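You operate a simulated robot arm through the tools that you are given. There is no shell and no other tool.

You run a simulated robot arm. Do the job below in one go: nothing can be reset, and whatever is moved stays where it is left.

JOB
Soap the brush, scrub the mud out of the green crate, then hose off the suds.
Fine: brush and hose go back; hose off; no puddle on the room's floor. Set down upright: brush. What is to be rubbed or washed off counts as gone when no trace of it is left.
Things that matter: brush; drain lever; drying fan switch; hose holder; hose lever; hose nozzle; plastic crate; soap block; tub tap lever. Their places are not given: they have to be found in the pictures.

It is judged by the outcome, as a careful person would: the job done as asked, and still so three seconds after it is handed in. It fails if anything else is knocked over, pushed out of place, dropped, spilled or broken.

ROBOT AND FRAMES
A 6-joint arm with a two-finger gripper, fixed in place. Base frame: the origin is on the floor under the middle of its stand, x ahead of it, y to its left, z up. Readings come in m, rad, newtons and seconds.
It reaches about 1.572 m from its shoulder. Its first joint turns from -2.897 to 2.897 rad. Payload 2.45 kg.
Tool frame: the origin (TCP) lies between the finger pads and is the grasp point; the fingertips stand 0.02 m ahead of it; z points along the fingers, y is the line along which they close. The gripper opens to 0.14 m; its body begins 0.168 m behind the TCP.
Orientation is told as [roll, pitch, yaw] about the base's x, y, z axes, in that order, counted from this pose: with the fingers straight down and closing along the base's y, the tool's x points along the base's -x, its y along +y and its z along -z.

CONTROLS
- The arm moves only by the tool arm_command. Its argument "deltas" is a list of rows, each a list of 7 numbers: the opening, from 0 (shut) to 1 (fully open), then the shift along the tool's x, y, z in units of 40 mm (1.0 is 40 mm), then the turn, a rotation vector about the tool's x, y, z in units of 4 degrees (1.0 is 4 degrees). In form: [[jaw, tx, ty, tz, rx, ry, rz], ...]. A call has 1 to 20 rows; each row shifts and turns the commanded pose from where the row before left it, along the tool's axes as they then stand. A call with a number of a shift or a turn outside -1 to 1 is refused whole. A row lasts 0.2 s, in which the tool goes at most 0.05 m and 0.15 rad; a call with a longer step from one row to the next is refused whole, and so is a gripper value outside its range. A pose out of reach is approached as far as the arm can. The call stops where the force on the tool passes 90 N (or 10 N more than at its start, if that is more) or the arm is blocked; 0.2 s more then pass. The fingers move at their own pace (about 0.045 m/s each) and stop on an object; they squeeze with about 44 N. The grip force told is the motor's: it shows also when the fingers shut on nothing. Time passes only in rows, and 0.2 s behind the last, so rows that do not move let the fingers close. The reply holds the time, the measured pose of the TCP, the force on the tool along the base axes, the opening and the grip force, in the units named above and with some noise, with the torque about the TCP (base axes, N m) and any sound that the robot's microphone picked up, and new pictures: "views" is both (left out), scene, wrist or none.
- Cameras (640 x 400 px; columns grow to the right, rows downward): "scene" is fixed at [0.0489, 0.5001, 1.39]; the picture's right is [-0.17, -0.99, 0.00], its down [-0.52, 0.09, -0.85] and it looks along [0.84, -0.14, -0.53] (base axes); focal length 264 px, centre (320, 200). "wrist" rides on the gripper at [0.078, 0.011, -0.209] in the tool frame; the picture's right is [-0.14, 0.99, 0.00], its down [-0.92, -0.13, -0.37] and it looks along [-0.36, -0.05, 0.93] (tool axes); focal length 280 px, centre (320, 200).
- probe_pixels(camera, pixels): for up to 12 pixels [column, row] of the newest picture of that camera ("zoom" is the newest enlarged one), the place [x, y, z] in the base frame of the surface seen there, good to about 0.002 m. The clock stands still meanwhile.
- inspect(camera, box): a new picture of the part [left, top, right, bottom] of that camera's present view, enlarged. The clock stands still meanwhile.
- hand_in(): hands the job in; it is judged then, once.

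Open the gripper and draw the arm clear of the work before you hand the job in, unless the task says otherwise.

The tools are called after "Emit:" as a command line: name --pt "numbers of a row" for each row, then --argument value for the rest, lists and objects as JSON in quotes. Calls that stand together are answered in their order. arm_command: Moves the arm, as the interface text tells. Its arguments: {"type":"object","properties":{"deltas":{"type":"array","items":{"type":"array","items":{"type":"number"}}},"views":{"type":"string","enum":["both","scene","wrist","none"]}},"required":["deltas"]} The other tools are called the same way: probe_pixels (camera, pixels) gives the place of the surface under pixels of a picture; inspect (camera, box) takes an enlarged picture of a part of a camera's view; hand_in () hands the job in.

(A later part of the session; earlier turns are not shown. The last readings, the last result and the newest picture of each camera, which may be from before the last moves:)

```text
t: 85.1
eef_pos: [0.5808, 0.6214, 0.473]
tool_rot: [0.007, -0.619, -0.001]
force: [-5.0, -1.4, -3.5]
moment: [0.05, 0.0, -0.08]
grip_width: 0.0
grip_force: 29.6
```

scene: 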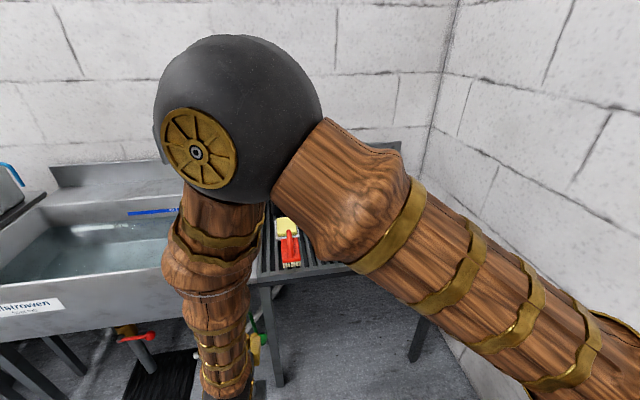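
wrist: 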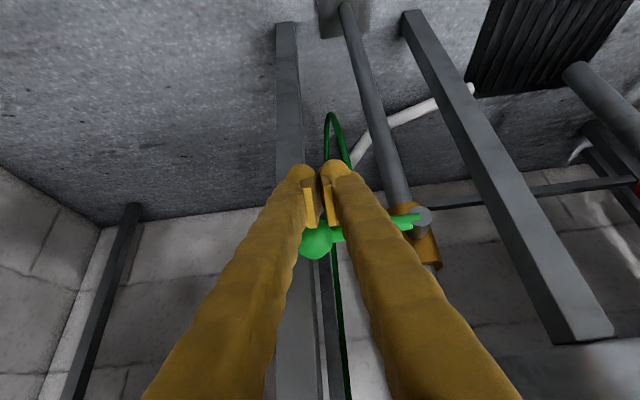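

Light contact (about 6 N) and the lever seems to tilt upward. I continue raising and then check.

Emit:
arm_command --pt "0 -0.06 0 -0.1 0 0 0" --pt "0 -0.08 0 -0.12 0 0 0" --pt "0 -0.1 0.03 -0.15 0 0 0" --pt "0 -0.1 0.03 -0.15 0 0 0" --pt "0 0 0 0 0 0 0" --views "both"

Emit:
inspect --camera "wrist" --box '[240, 120, 440, 280]'

```text
t: 86.3
eef_pos: [0.5803, 0.6233, 0.4977]
tool_rot: [0.007, -0.618, -0.001]
force: [0.6, -0.4, 0.9]
moment: [0.02, -0.01, -0.01]
grip_width: 0.0001
grip_force: 28.9
```

scene: 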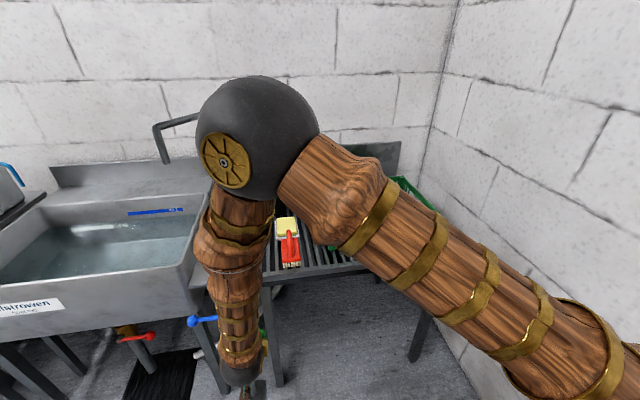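
wrist: 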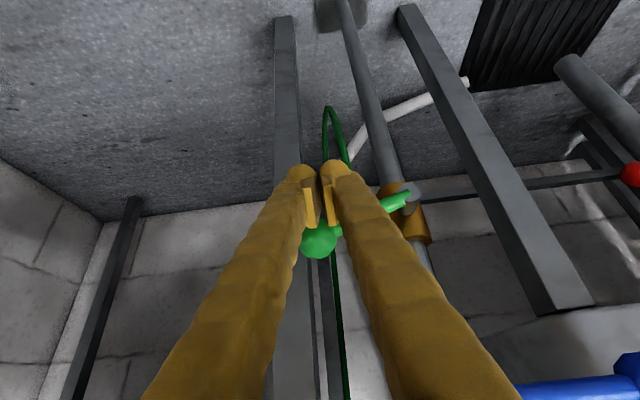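

```text
2.50 times, centred on (340, 200) of wrist
```

zoom: 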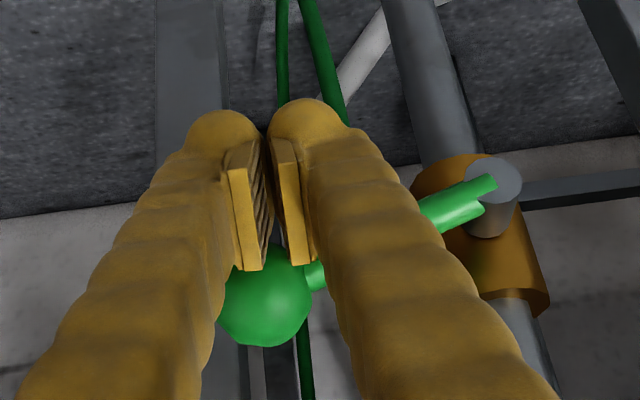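

The lever follows upward (now ~20°) with only ~1 N. I continue up with a gradual +y shift along the arc.

Emit:
arm_command --pt "0 -0.115 0.06 -0.163 0 0 0" --pt "0 -0.115 0.08 -0.163 0 0 0" --pt "0 -0.115 0.1 -0.163 0 0 0" --pt "0 -0.115 0.1 -0.163 0 0 0" --pt "0 -0.115 0.12 -0.163 0 0 0" --pt "0 0 0 0 0 0 0" --views "wrist"

Emit:
inspect --camera "wrist" --box '[240, 120, 440, 280]'

```text
t: 87.7
eef_pos: [0.5797, 0.6413, 0.5376]
tool_rot: [0.007, -0.621, -0.002]
force: [-2.2, 0.6, -2.8]
moment: [-0.01, 0.02, -0.04]
grip_width: 0.0
grip_force: 29.5
```

wrist: 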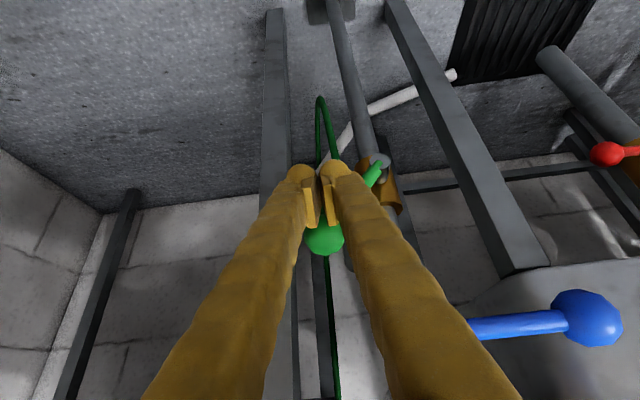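

```text
2.50 times, centred on (340, 200) of wrist
```

zoom: 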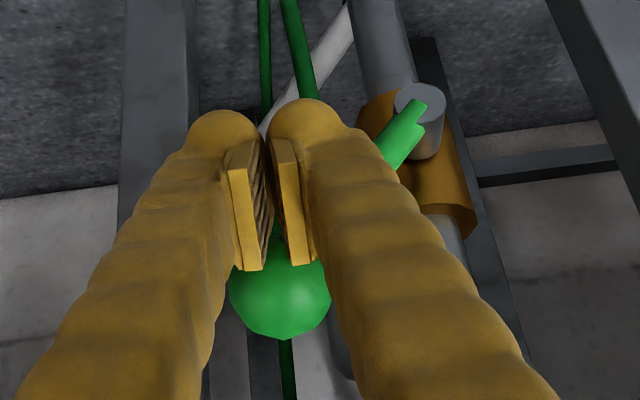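

Lever is at about 47° with the ball nested behind the fingers (zoom 280,290). I carry it along the rest of the arc toward vertical.

Emit:
arm_command --pt "0 -0.09 0.21 -0.127 0 0 0" --pt "0 -0.09 0.21 -0.127 0 0 0" --pt "0 -0.065 0.28 -0.092 0 0 0" --pt "0 -0.065 0.28 -0.092 0 0 0" --pt "0 0 0 0 0 0 0" --views "wrist"

Emit:
inspect --camera "wrist" --box '[220, 120, 420, 280]'

```text
t: 88.9
eef_pos: [0.5798, 0.6804, 0.5589]
tool_rot: [0.007, -0.618, -0.001]
force: [-17.0, 1.1, -16.2]
moment: [-0.01, 0.23, -0.11]
grip_width: 0.006
grip_force: 29.3
```

wrist: 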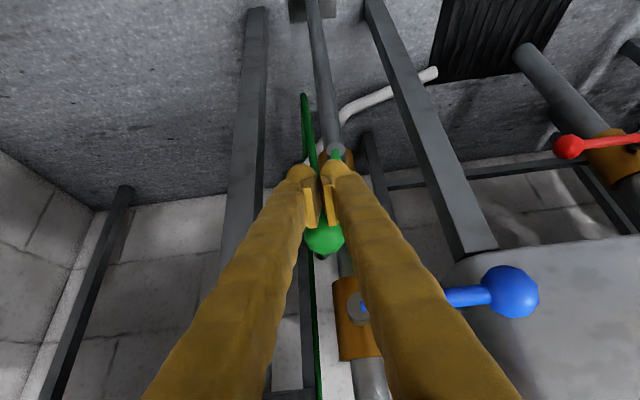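

```text
2.50 times, centred on (320, 200) of wrist
```

zoom: 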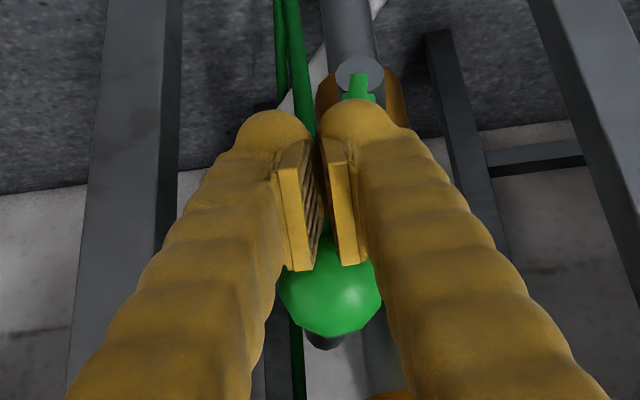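

Lever is near 75°; the ball presses on the fingers with ~23 N, so I push mainly +y now for the last stretch.

Emit:
arm_command --pt "0 0.05 0.25 0 0 0 0" --pt "0 0 0.25 -0.03 0 0 0" --pt "0 0 0.15 0 0 0 0" --pt "0 0 0 0 0 0 0" --views "both"

Emit:
inspect --camera "wrist" --box '[220, 120, 420, 280]'

```text
t: 89.9
eef_pos: [0.5776, 0.7057, 0.5592]
tool_rot: [0.007, -0.62, -0.001]
force: [-0.1, 0.5, -0.1]
moment: [0.04, -0.01, 0.02]
grip_width: 0.0
grip_force: 29.8
```

scene: 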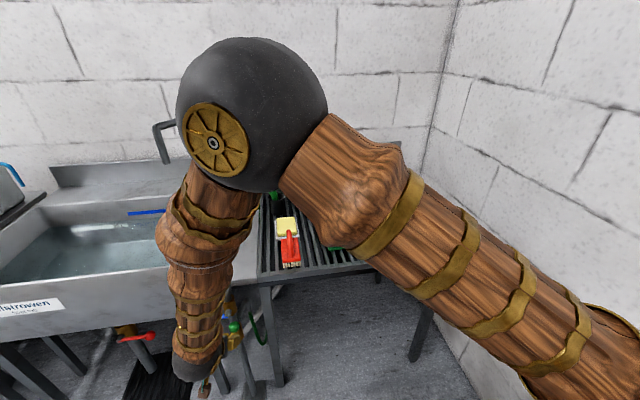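
wrist: 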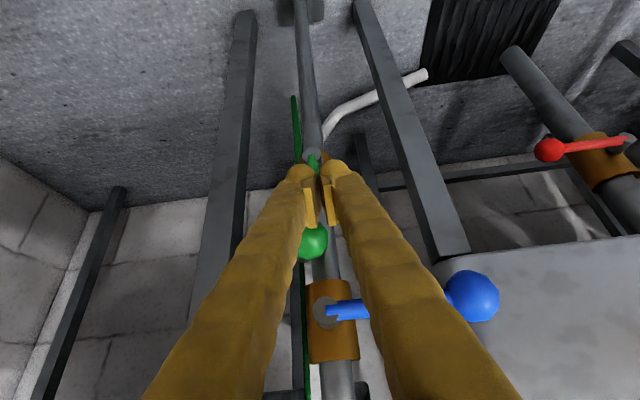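

```text
2.50 times, centred on (320, 200) of wrist
```

zoom: 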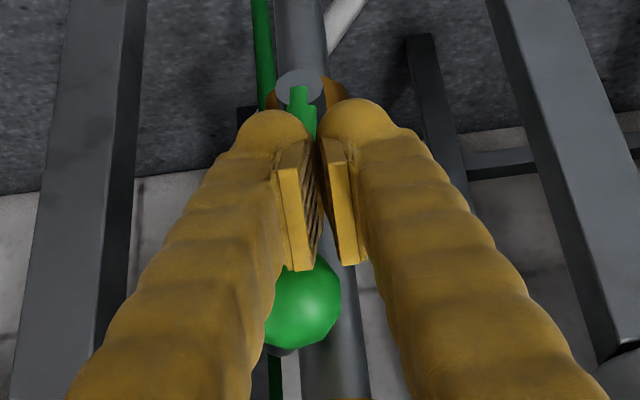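

Lever looks nearly vertical. I probe the ball and rod to get the angle.

Emit:
probe_pixels --camera "zoom" --pixels '[[310, 290], [325, 310], [300, 330], [300, 92], [302, 120], [299, 80], [285, 90], [315, 90]]'

```text
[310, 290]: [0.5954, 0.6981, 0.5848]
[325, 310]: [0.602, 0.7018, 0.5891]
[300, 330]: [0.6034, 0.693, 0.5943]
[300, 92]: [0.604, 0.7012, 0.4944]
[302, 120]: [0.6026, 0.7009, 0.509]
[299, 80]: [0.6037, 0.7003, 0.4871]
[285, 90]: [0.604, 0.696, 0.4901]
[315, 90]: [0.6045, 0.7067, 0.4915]
```

Ball centre is at y≈0.696 directly above the pivot (~87°), so the valve is open. I draw back in -x, rise, and look at the nozzle.

Emit:
arm_command --pt "0 0.6 0 -0.43 0 0 0" --pt "0 0.6 0 -0.43 0 0 0" --pt "0 -0.4 -0.2 -0.8 0 0 0" --pt "0 -0.5 -0.3 -0.8 0 0 0" --pt "0 -0.5 -0.3 -0.8 0 0 0" --pt "0 -0.5 -0.3 -0.8 0 0 0" --pt "0 -0.5 -0.3 -0.8 0 0 0" --pt "0 -0.5 -0.3 -0.8 0 0 0" --pt "0 -0.5 -0.3 -0.8 0 0 0" --pt "0 -0.5 -0.3 -0.8 0 0 0" --pt "0 -0.5 -0.3 -0.8 0 0 0" --pt "0 -0.5 -0.3 -0.8 0 0 0" --pt "0 0 0 0 0 0 0"

Emit:
inspect --camera "scene" --box '[200, 130, 320, 350]'

```text
t: 92.7
eef_pos: [0.492, 0.5875, 0.9321]
tool_rot: [0.007, -0.618, -0.001]
force: [-0.5, -0.2, 0.5]
moment: [0.0, 0.01, 0.0]
grip_width: 0.0
grip_force: 29.0
```

scene: 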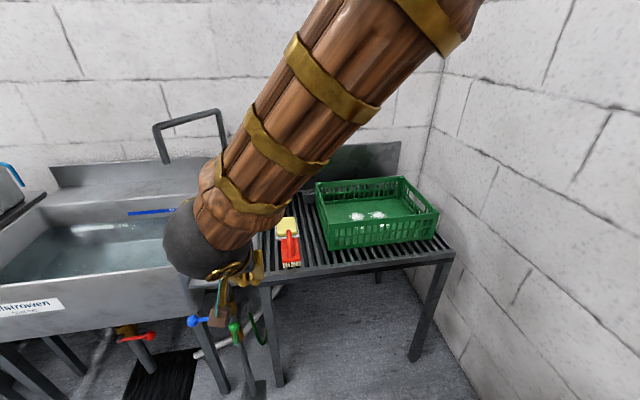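
wrist: 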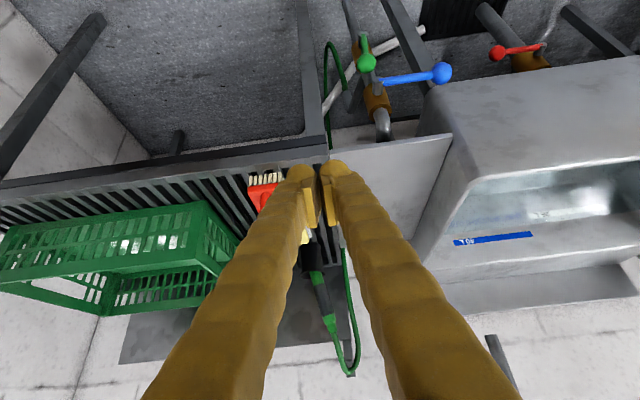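

```text
1.82 times, centred on (260, 240) of scene
```

zoom: 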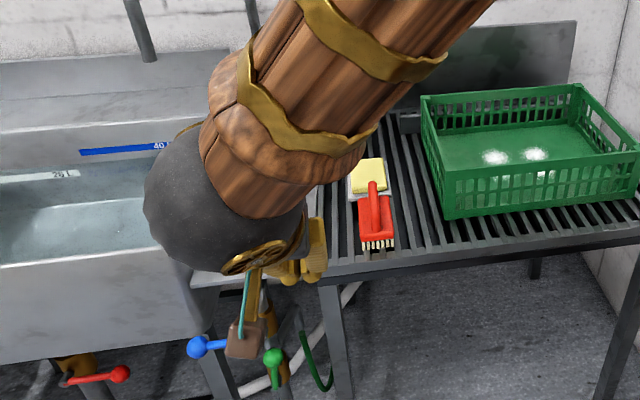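

The green lever now points up (wrist 365,55). I zoom on the nozzle/holder and the drain pipe to see whether water runs.

Emit:
inspect --camera "wrist" --box '[270, 220, 400, 390]'

Emit:
inspect --camera "wrist" --box '[300, 0, 460, 140]'

```text
2.35 times, centred on (335, 305) of wrist
```

zoom: 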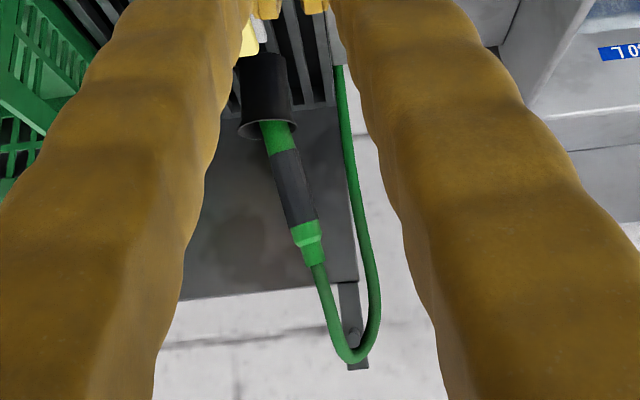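

```text
2.86 times, centred on (380, 70) of wrist
```

zoom: 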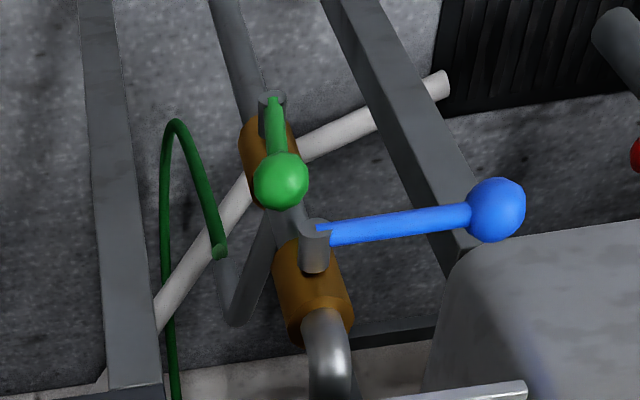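

No water is visible or heard yet at the holder; I proceed to fetch the nozzle. I tilt to 45° and move over the table toward it for close probing.

Emit:
arm_command --pt "0 0 0 0 0 -0.8 0" --pt "0 0 0 0 0 -0.8 0" --pt "0 0 0 0 0 -0.8 0" --pt "0.3 -0.9 -0.139 0.39 0 0 0" --pt "0.5 -0.9 -0.139 0.39 0 0 0" --pt "0.5 -0.9 -0.139 0.39 0 0 0" --pt "0.5 -0.9 -0.139 0.39 0 0 0" --pt "0.5 -0.9 -0.139 0.39 0 0 0" --pt "0.5 -0.9 -0.139 0.39 0 0 0" --pt "0.5 -0.9 -0.139 0.39 0 0 0" --pt "0.5 -0.9 -0.139 0.39 0 0 0" --pt "0.5 0 0 0 0 0 0"

Emit:
inspect --camera "wrist" --box '[240, 100, 400, 340]'

Emit:
inspect --camera "scene" --box '[100, 260, 300, 400]'

```text
t: 95.3
eef_pos: [0.7825, 0.5439, 1.0483]
tool_rot: [0.008, -0.789, -0.005]
force: [-0.6, 0.4, -1.0]
moment: [-0.02, 0.01, -0.01]
grip_width: 0.0699
grip_force: 0.1
```

scene: 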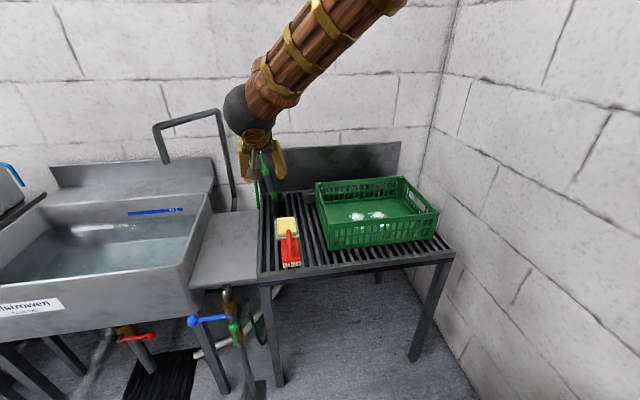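
wrist: 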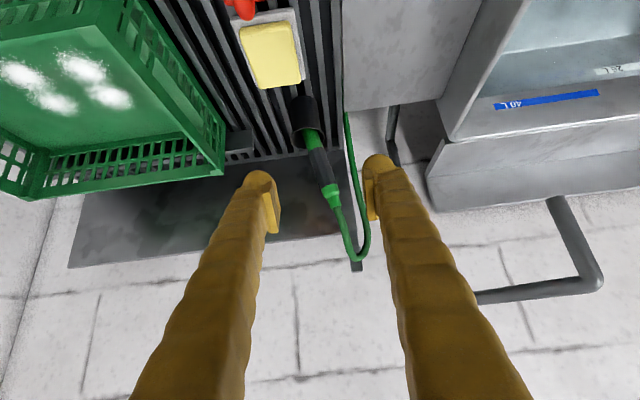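

```text
1.67 times, centred on (320, 220) of wrist
```

zoom: 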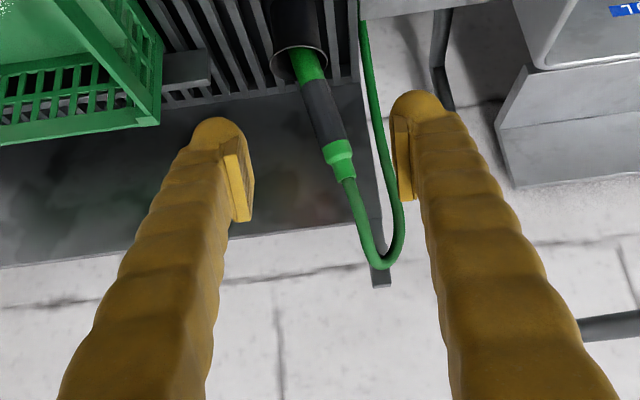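

```text
2.86 times, centred on (200, 330) of scene
```

zoom: 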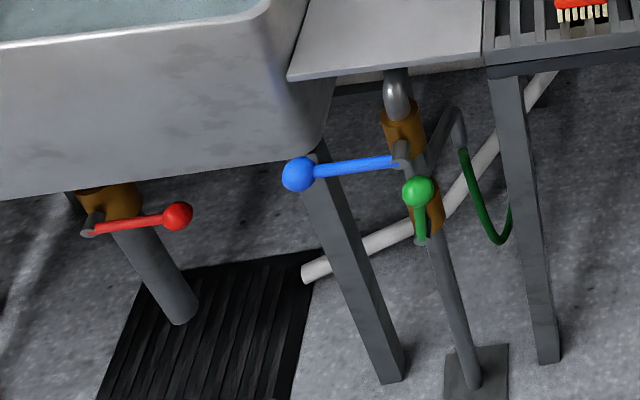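

The lever is vertical in the scene zoom (420,210). Now I zoom on the nozzle and probe its edges.

Emit:
inspect --camera "wrist" --box '[280, 80, 380, 280]'

```text
2.00 times, centred on (330, 180) of wrist
```

zoom: 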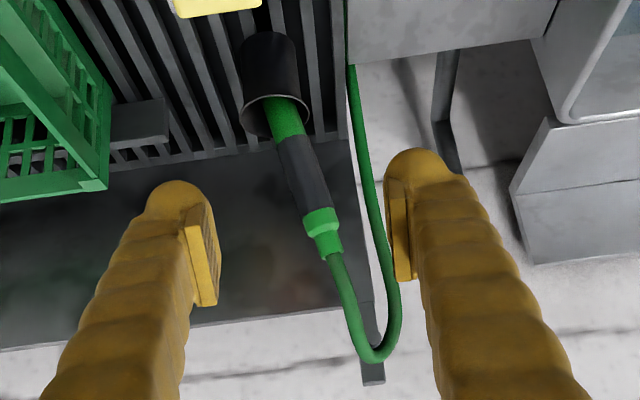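

Emit:
probe_pixels --camera "zoom" --pixels '[[285, 115], [297, 150], [305, 175], [313, 205], [320, 220], [330, 248], [246, 100], [300, 100], [275, 98], [265, 130], [372, 345], [343, 290]]'

```text
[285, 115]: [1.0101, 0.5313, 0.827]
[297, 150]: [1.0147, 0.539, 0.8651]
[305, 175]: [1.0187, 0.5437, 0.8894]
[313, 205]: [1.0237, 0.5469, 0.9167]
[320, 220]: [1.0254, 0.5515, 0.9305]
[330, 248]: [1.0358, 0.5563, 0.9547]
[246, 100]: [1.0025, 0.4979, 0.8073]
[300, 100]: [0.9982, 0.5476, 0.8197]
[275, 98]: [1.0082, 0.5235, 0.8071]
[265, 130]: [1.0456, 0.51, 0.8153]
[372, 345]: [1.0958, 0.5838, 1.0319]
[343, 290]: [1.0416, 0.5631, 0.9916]
```

Nozzle grip centre ≈ (1.035, 0.546, 0.897), axis ≈ (0.16, 0.185, 0.97). I roll the tool ~11° so the pads align with it and go to a pre-grasp 10 cm short.

Emit:
arm_command --pt "0.55 0 0 0 0.637 0 -0.637" --pt "0.55 0 0 0 0.637 0 -0.637" --pt "0.55 0 0 0 0.637 0 -0.637" --pt "0.55 -0.367 0.151 0.9 0 0 0" --pt "0.55 -0.367 0.151 0.9 0 0 0" --pt "0.55 -0.367 0.151 0.9 0 0 0" --pt "0.55 -0.367 0.151 0.9 0 0 0" --pt "0.55 -0.367 0.151 0.9 0 0 0" --pt "0.55 0 0 0 0 0 0"

Emit:
inspect --camera "wrist" --box '[230, 40, 410, 240]'

```text
t: 97.3
eef_pos: [0.9627, 0.5585, 0.9691]
tool_rot: [-0.256, -0.769, 0.182]
force: [-0.1, -0.8, -0.1]
moment: [0.0, -0.03, 0.01]
grip_width: 0.077
grip_force: 0.2
```

scene: 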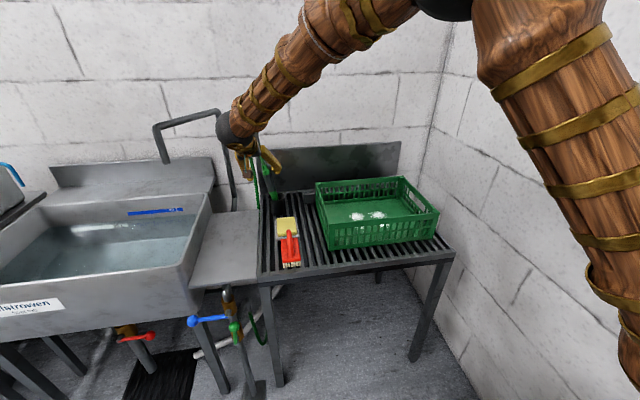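
wrist: 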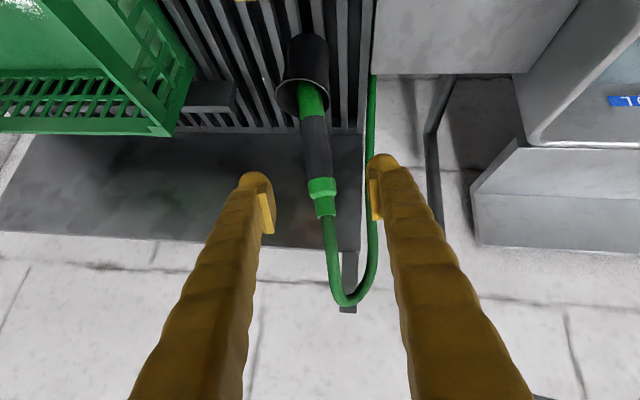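

```text
2.00 times, centred on (320, 140) of wrist
```

zoom: 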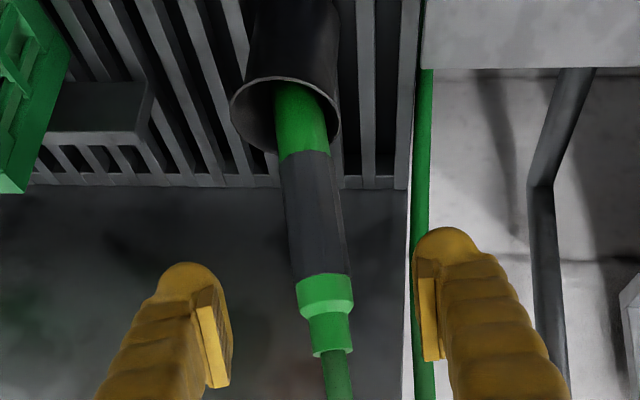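

The nozzle lies centred between the fingers (wrist 318,165) and the return strand of hose is well behind the right finger. I advance to the grip and stop before closing.

Emit:
arm_command --pt "0.48 0 0.01 0.64 0 0 0" --pt "0.48 0 0.01 0.64 0 0 0" --pt "0.48 0 0.01 0.64 0 0 0" --pt "0.48 0 0 0.64 0 0 0" --pt "0.48 0 0 0 0 0 0"

Emit:
inspect --camera "wrist" --box '[230, 80, 410, 280]'

```text
t: 98.5
eef_pos: [1.0352, 0.5477, 0.8977]
tool_rot: [-0.256, -0.77, 0.184]
force: [0.2, -0.7, 0.2]
moment: [0.0, -0.01, 0.01]
grip_width: 0.0671
grip_force: 0.1
```

scene: 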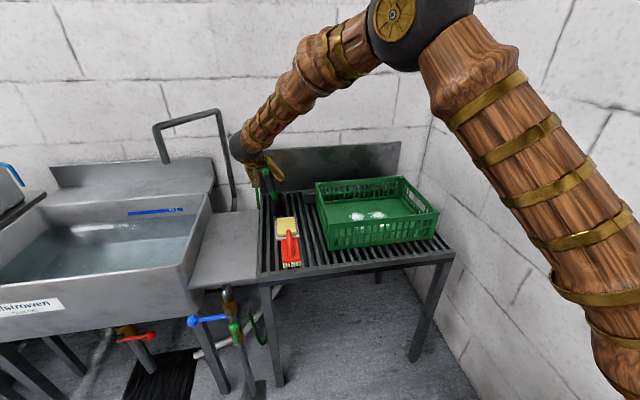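
wrist: 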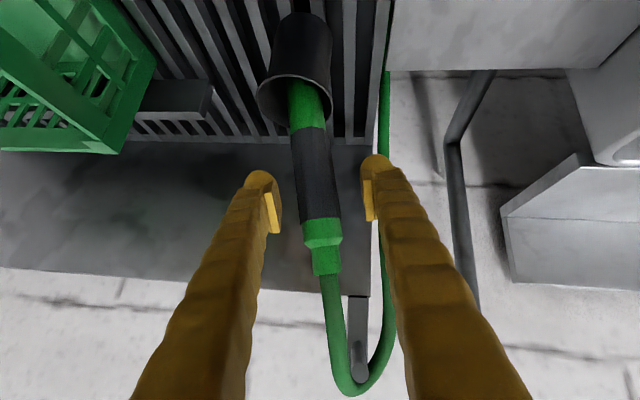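

```text
2.00 times, centred on (320, 180) of wrist
```

zoom: 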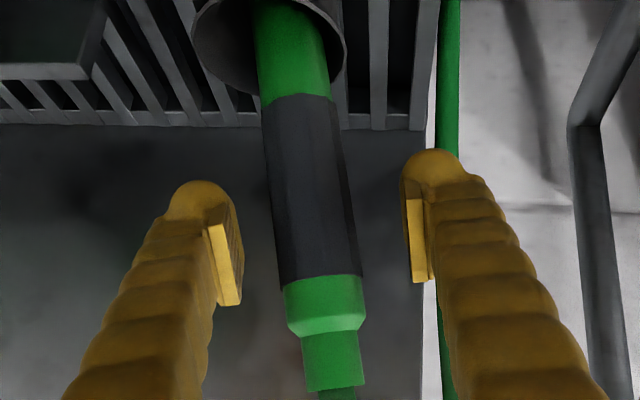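

The dark grip lies between the pads. I probe it to verify depth before closing.

Emit:
probe_pixels --camera "zoom" --pixels '[[310, 230], [300, 180], [322, 300], [335, 365], [225, 260], [415, 240], [275, 230], [345, 230], [290, 60], [200, 20], [340, 30], [270, 75]]'

```text
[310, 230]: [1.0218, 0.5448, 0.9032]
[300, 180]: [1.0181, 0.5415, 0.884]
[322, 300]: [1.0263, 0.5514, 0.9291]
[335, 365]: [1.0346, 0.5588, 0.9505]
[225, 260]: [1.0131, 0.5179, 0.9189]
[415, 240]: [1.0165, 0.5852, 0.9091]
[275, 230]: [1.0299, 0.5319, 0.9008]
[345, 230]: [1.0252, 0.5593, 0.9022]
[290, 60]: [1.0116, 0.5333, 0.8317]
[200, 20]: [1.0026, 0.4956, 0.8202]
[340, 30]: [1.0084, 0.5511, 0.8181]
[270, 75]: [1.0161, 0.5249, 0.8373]
```

Nozzle centre (1.036, 0.546, 0.90) matches the TCP. I close the gripper on it.

Emit:
arm_command --pt "0.1 0 0 0 0 0 0" --pt "0 0 0 0 0 0 0" --pt "0 0 0 0 0 0 0" --pt "0 0 0 0 0 0 0"

```text
t: 99.5
eef_pos: [1.0349, 0.5456, 0.8982]
tool_rot: [-0.258, -0.771, 0.183]
force: [-2.8, -17.7, 5.3]
moment: [-0.67, -0.14, 0.14]
grip_width: 0.0289
grip_force: 37.7
```

scene: 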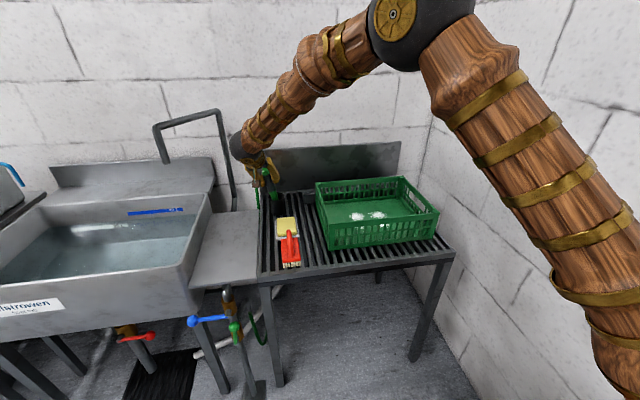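
wrist: 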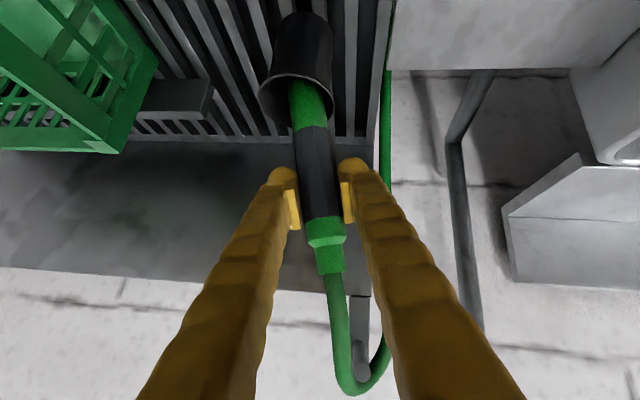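

Firm grip (0.0289 m). I relieve the small side load and lift along the nozzle axis 10 cm.

Emit:
arm_command --pt "0 0 -0.05 0 0 0 0" --pt "0 -0.2 0 -0.146 0 0 0" --pt "0 -0.3 0 -0.216 0 0 0" --pt "0 -0.4 0 -0.29 0 0 0" --pt "0 -0.5 0 -0.36 0 0 0" --pt "0 -0.5 0 -0.36 0 0 0" --pt "0 0 0 0 0 0 0"

Emit:
inspect --camera "wrist" --box '[230, 20, 410, 260]'

Emit:
inspect --camera "scene" --box '[220, 120, 340, 220]'

```text
t: 101.1
eef_pos: [1.0509, 0.5619, 0.9888]
tool_rot: [-0.258, -0.769, 0.182]
force: [0.1, -0.2, -2.9]
moment: [-0.06, 0.1, 0.01]
grip_width: 0.0289
grip_force: 43.8
```

scene: 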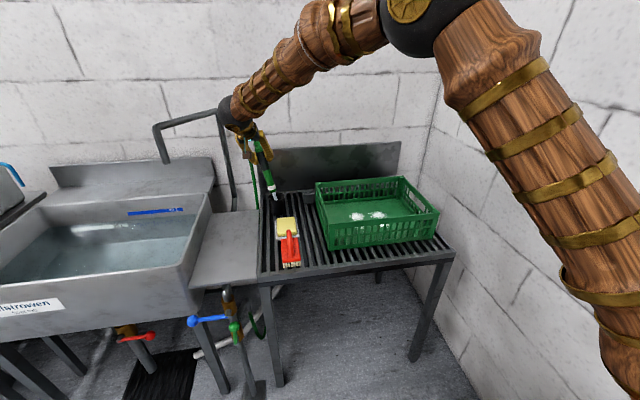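
wrist: 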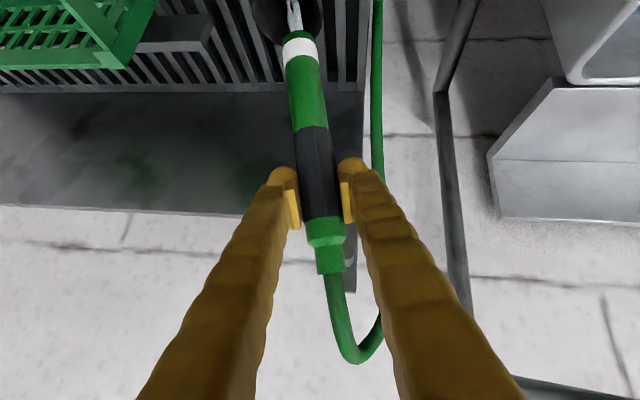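

```text
1.67 times, centred on (320, 140) of wrist
```

zoom: 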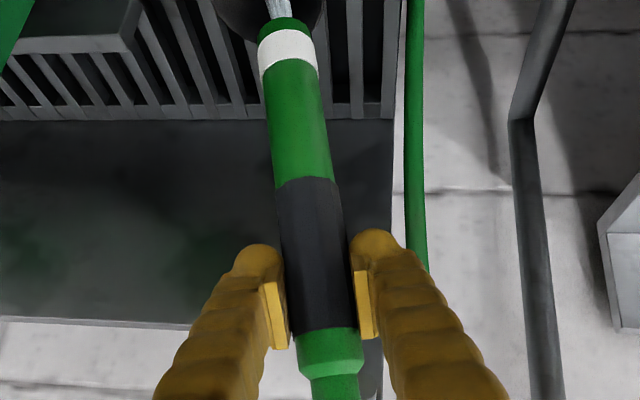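

```text
4.00 times, centred on (280, 170) of scene
```

zoom: 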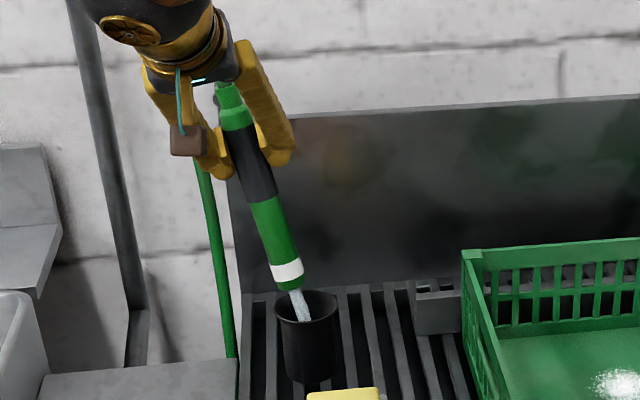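

Water streams from the nozzle tip into the holder (zoom 298,305). I probe the tip position to plan the spraying height.

Emit:
probe_pixels --camera "zoom" --pixels '[[291, 286], [286, 270], [270, 225], [240, 115], [310, 295], [300, 308]]'

```text
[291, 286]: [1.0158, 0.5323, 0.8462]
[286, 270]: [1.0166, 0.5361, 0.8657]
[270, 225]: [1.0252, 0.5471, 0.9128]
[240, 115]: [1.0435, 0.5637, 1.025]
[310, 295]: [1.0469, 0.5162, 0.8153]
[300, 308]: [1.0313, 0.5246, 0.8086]
```

Tip is about 0.148 m below the TCP along the axis. I raise so the tip clears the crate rim (0.859) and carry the nozzle over the table to above the first suds.

Emit:
arm_command --pt "0 -0.45 -0.12 -0.45 0 0 0" --pt "0 -0.45 -0.12 -0.45 0 0 0" --pt "0 0.312 -0.7 -0.069 0 0 0" --pt "0 0.312 -0.903 -0.069 0 0 0" --pt "0 0.312 -0.903 -0.069 0 0 0" --pt "0 0.312 -0.903 -0.069 0 0 0" --pt "0 0.312 -0.903 -0.069 0 0 0" --pt "0 0.312 -0.903 -0.069 0 0 0" --pt "0 0.312 -0.903 -0.069 0 0 0" --pt "0 0.312 -0.903 -0.069 0 0 0" --pt "0 0.312 -0.903 -0.069 0 0 0" --pt "0 0 0 0 0 0 0"

Emit:
inspect --camera "scene" --box '[240, 120, 440, 260]'

```text
t: 103.7
eef_pos: [0.9522, 0.2378, 1.0382]
tool_rot: [-0.257, -0.771, 0.183]
force: [0.2, 0.0, -2.6]
moment: [-0.13, 0.1, 0.08]
grip_width: 0.029
grip_force: 43.5
```

scene: 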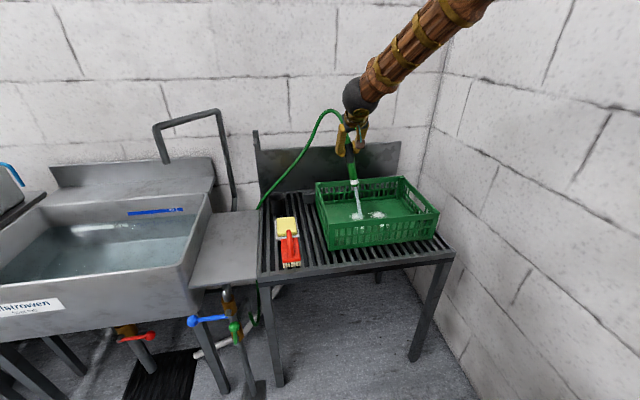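
wrist: 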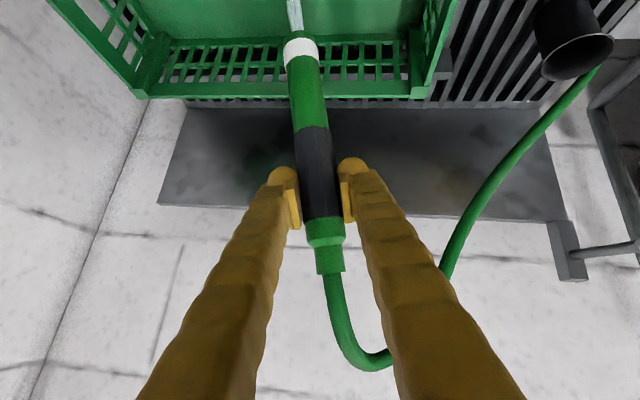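

```text
2.86 times, centred on (340, 190) of scene
```

zoom: 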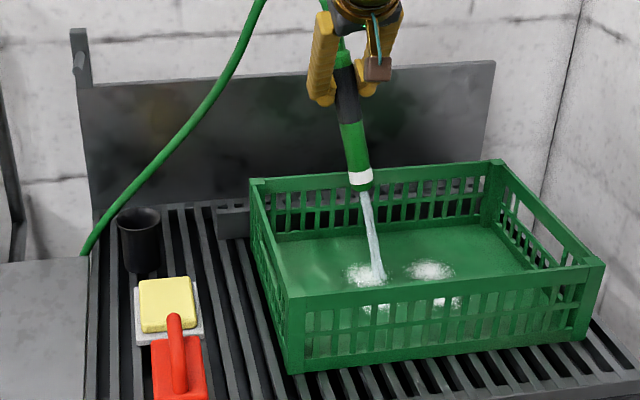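

The stream hits the first suds patch (zoom 380,275) and the hose has slack. I lower the nozzle 5 cm and start sweeping along y at x≈0.905–0.925.

Emit:
arm_command --pt "0 0.434 0.117 0.434 0 0 0" --pt "0 0.434 0.117 0.434 0 0 0" --pt "0 -0.18 0.2 0.18 0 0 0" --pt "0 -0.18 0 0.18 0 0 0" --pt "0 0.05 -0.4 0.05 0 0 0" --pt "0 0.05 -0.4 0.05 0 0 0" --pt "0 0.05 -0.4 0.05 0 0 0" --pt "0 0.05 -0.4 0.05 0 0 0" --pt "0 0.05 -0.4 0.05 0 0 0" --pt "0 0.05 -0.4 0.05 0 0 0" --pt "0 0.05 -0.4 0.05 0 0 0" --pt "0 0.05 -0.4 0.05 0 0 0" --pt "0 0.05 -0.4 0.05 0 0 0" --pt "0 0.05 -0.4 0.05 0 0 0"

Emit:
inspect --camera "scene" --box '[300, 150, 440, 260]'

```text
t: 106.7
eef_pos: [0.9754, 0.0843, 0.9873]
tool_rot: [-0.256, -0.77, 0.182]
force: [-0.8, 1.5, -3.5]
moment: [-0.18, 0.07, 0.08]
grip_width: 0.0287
grip_force: 43.3
```

scene: 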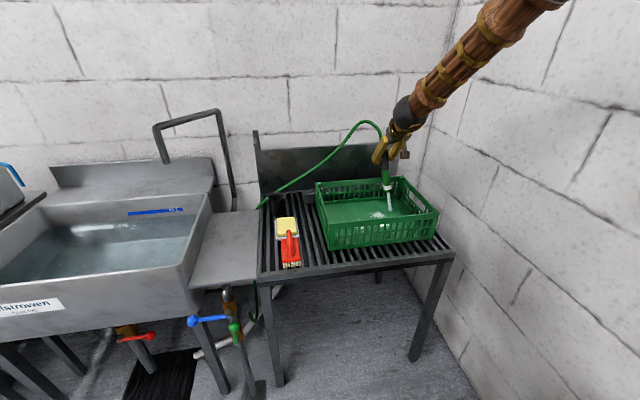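
wrist: 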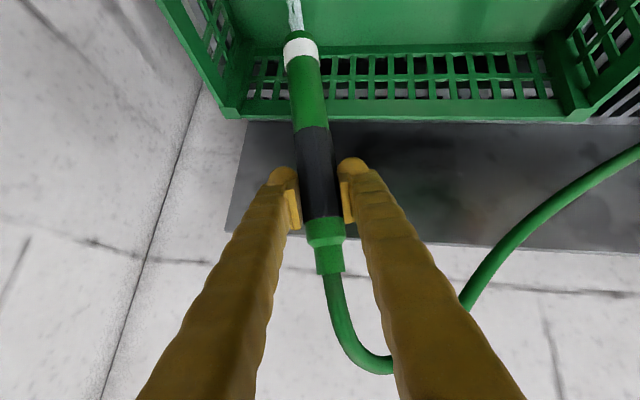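

```text
3.64 times, centred on (370, 205) of scene
```

zoom: 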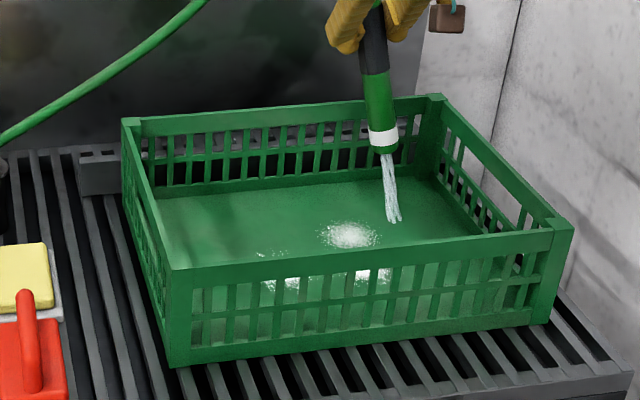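

The far +y patch is almost gone; the stream ran at x≈0.936, slightly beyond the others. I shift the impact to x≈0.915 and sweep back along +y.

Emit:
arm_command --pt "0 0.36 0 -0.36 0 0 0" --pt "0 -0.053 0.393 -0.053 0 0 0" --pt "0 -0.053 0.393 -0.053 0 0 0" --pt "0 -0.053 0.393 -0.053 0 0 0" --pt "0 -0.053 0.393 -0.053 0 0 0" --pt "0 -0.053 0.393 -0.053 0 0 0" --pt "0 -0.053 0.393 -0.053 0 0 0" --pt "0 -0.053 0.393 -0.053 0 0 0" --pt "0 -0.053 0.393 -0.053 0 0 0" --pt "0 -0.053 0.393 -0.053 0 0 0" --pt "0 -0.053 0.393 -0.053 0 0 0" --pt "0 -0.053 0.393 -0.053 0 0 0" --pt "0 -0.053 0.393 -0.053 0 0 0" --pt "0 0.36 0 -0.36 0 0 0"

Emit:
inspect --camera "scene" --box '[300, 150, 440, 260]'

```text
t: 109.7
eef_pos: [0.9329, 0.2752, 0.9868]
tool_rot: [-0.256, -0.769, 0.183]
force: [-0.3, 0.6, -2.4]
moment: [-0.1, 0.06, 0.05]
grip_width: 0.0287
grip_force: 44.1
```

scene: 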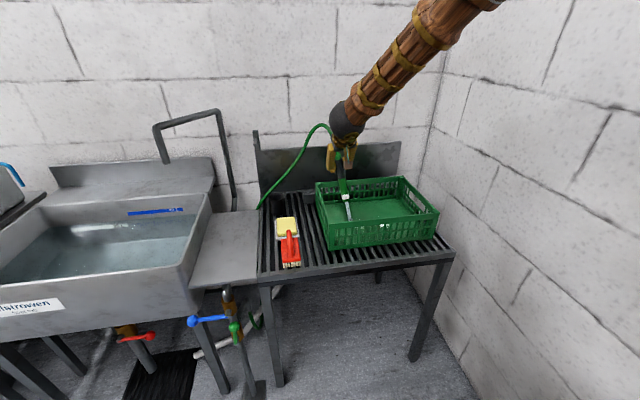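
wrist: 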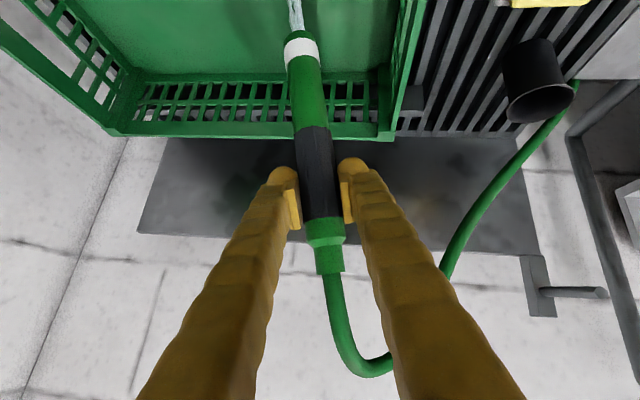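

```text
3.64 times, centred on (370, 205) of scene
```

zoom: 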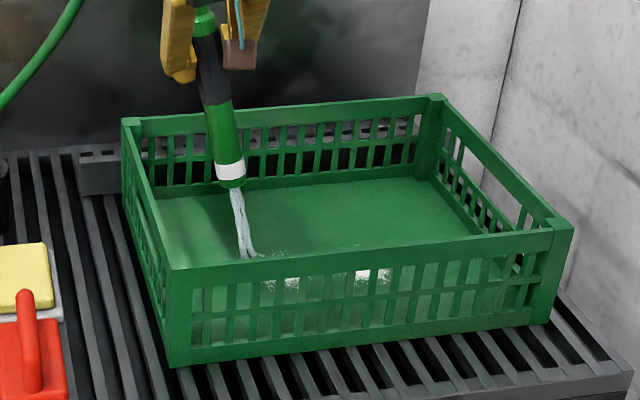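

Both far patches are essentially gone; the two near ones (x≈0.842) remain. I sweep at x≈0.893 along -y, then at x≈0.872 back along +y.

Emit:
arm_command --pt "0 0.06 -0.44 0.06 0 0 0" --pt "0 0.06 -0.44 0.06 0 0 0" --pt "0 0.06 -0.44 0.06 0 0 0" --pt "0 0.06 -0.44 0.06 0 0 0" --pt "0 0.06 -0.44 0.06 0 0 0" --pt "0 0.06 -0.44 0.06 0 0 0" --pt "0 0.06 -0.44 0.06 0 0 0" --pt "0 0.06 -0.44 0.06 0 0 0" --pt "0 0.06 -0.44 0.06 0 0 0" --pt "0 0.36 0 -0.36 0 0 0" --pt "0 -0.06 0.44 -0.06 0 0 0" --pt "0 -0.06 0.44 -0.06 0 0 0" --pt "0 -0.06 0.44 -0.06 0 0 0" --pt "0 -0.06 0.44 -0.06 0 0 0" --pt "0 -0.06 0.44 -0.06 0 0 0" --pt "0 -0.06 0.44 -0.06 0 0 0" --pt "0 -0.06 0.44 -0.06 0 0 0" --pt "0 -0.06 0.44 -0.06 0 0 0" --pt "0 -0.06 0.44 -0.06 0 0 0" --pt "0 0.36 0 -0.36 0 0 0"

Emit:
inspect --camera "scene" --box '[300, 150, 440, 260]'

```text
t: 113.9
eef_pos: [0.893, 0.2773, 0.9887]
tool_rot: [-0.257, -0.769, 0.181]
force: [0.1, 0.7, -2.1]
moment: [-0.07, 0.03, 0.08]
grip_width: 0.0288
grip_force: 44.3
```

scene: 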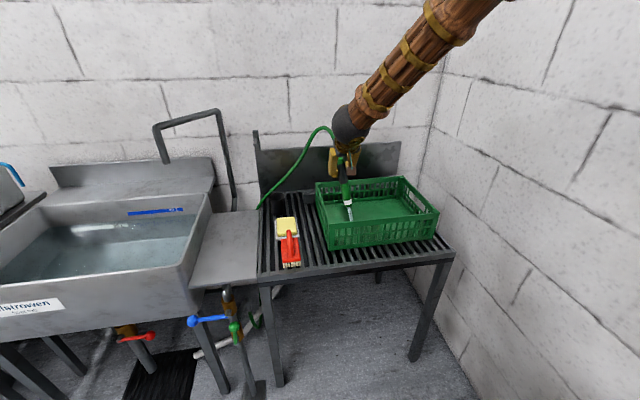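
wrist: 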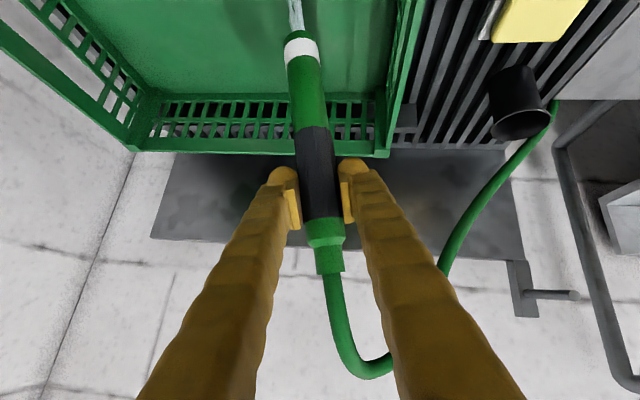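

```text
3.64 times, centred on (370, 205) of scene
```

zoom: 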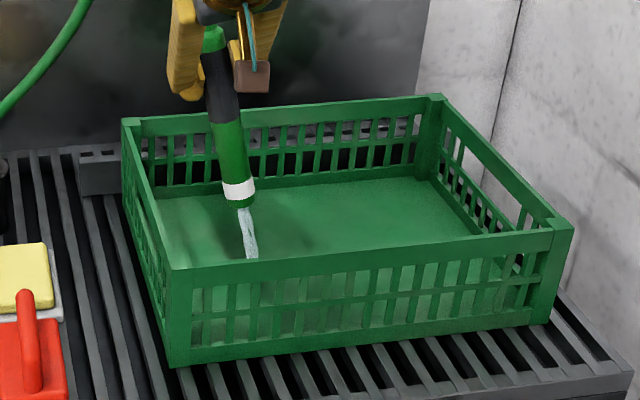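

Suds are almost all gone. I continue the sweep at x≈0.853 and x≈0.833 to catch the rest.

Emit:
arm_command --pt "0 0.06 -0.44 0.06 0 0 0" --pt "0 0.06 -0.44 0.06 0 0 0" --pt "0 0.06 -0.44 0.06 0 0 0" --pt "0 0.06 -0.44 0.06 0 0 0" --pt "0 0.06 -0.44 0.06 0 0 0" --pt "0 0.06 -0.44 0.06 0 0 0" --pt "0 0.06 -0.44 0.06 0 0 0" --pt "0 0.06 -0.44 0.06 0 0 0" --pt "0 0.06 -0.44 0.06 0 0 0" --pt "0 0.36 0 -0.36 0 0 0" --pt "0 -0.06 0.44 -0.06 0 0 0" --pt "0 -0.06 0.44 -0.06 0 0 0" --pt "0 -0.06 0.44 -0.06 0 0 0" --pt "0 -0.06 0.44 -0.06 0 0 0" --pt "0 -0.06 0.44 -0.06 0 0 0" --pt "0 -0.06 0.44 -0.06 0 0 0" --pt "0 -0.06 0.44 -0.06 0 0 0" --pt "0 -0.06 0.44 -0.06 0 0 0" --pt "0 -0.06 0.44 -0.06 0 0 0" --pt "0 0.36 0 -0.36 0 0 0"

Emit:
inspect --camera "scene" --box '[300, 150, 440, 260]'

Emit:
inspect --camera "wrist" --box '[30, 0, 430, 150]'

```text
t: 118.1
eef_pos: [0.8509, 0.2777, 0.9867]
tool_rot: [-0.257, -0.771, 0.184]
force: [-0.4, 1.4, -3.0]
moment: [-0.08, 0.09, -0.01]
grip_width: 0.0283
grip_force: 44.1
```

scene: 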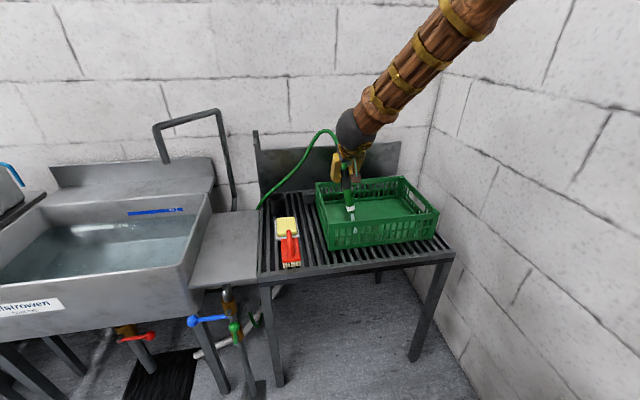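
wrist: 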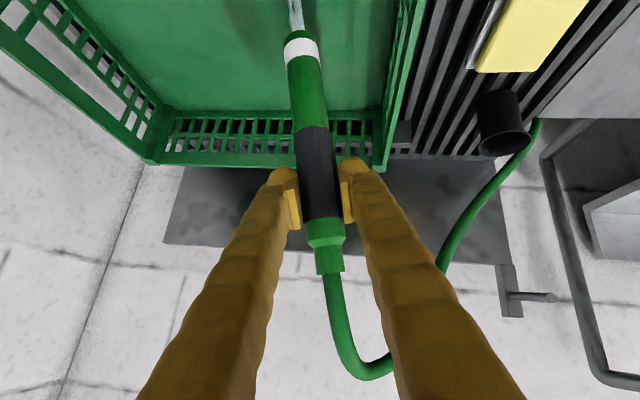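

```text
3.64 times, centred on (370, 205) of scene
```

zoom: 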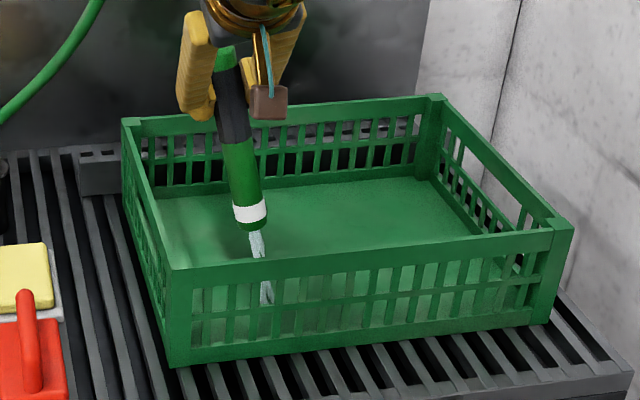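

```text
1.60 times, centred on (230, 75) of wrist
```

zoom: 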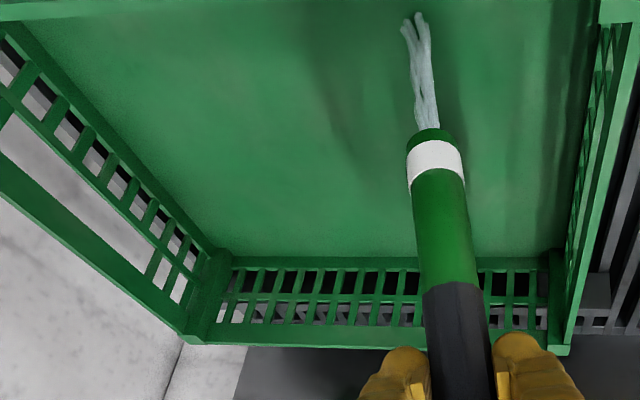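

No suds are visible now; I do one more pass at x≈0.811 and a second pass at x≈0.845 to be thorough.

Emit:
arm_command --pt "0 0.06 -0.44 0.06 0 0 0" --pt "0 0.06 -0.44 0.06 0 0 0" --pt "0 0.06 -0.44 0.06 0 0 0" --pt "0 0.06 -0.44 0.06 0 0 0" --pt "0 0.06 -0.44 0.06 0 0 0" --pt "0 0.06 -0.44 0.06 0 0 0" --pt "0 0.06 -0.44 0.06 0 0 0" --pt "0 0.06 -0.44 0.06 0 0 0" --pt "0 0.06 -0.44 0.06 0 0 0" --pt "0 -0.6 0 0.6 0 0 0" --pt "0 -0.06 0.44 -0.06 0 0 0" --pt "0 -0.06 0.44 -0.06 0 0 0" --pt "0 -0.06 0.44 -0.06 0 0 0" --pt "0 -0.06 0.44 -0.06 0 0 0" --pt "0 -0.06 0.44 -0.06 0 0 0" --pt "0 -0.06 0.44 -0.06 0 0 0" --pt "0 -0.06 0.44 -0.06 0 0 0" --pt "0 -0.06 0.44 -0.06 0 0 0" --pt "0 -0.06 0.44 -0.06 0 0 0"

Emit:
inspect --camera "scene" --box '[310, 170, 440, 255]'

```text
t: 122.1
eef_pos: [0.8844, 0.276, 0.9903]
tool_rot: [-0.256, -0.771, 0.184]
force: [-0.4, 1.7, -2.6]
moment: [-0.06, 0.05, 0.05]
grip_width: 0.0285
grip_force: 43.8
```

scene: 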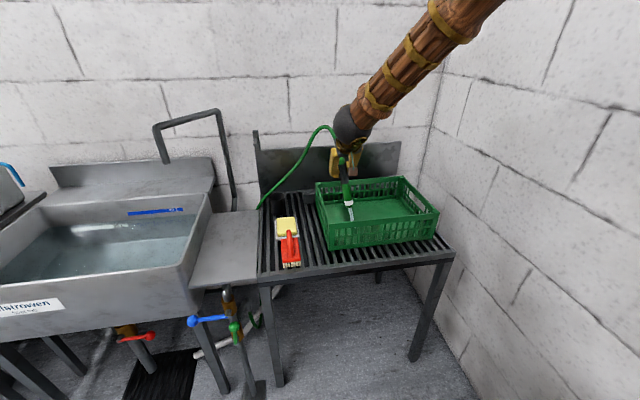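
wrist: 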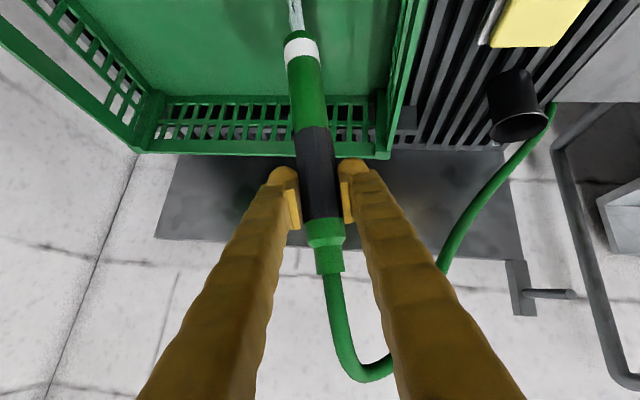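

```text
4.71 times, centred on (375, 212) of scene
```

zoom: 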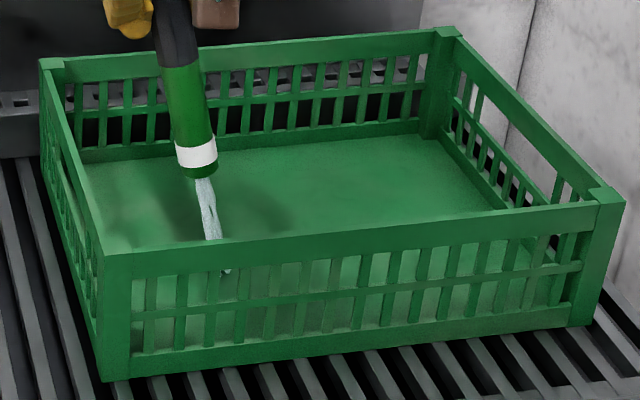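

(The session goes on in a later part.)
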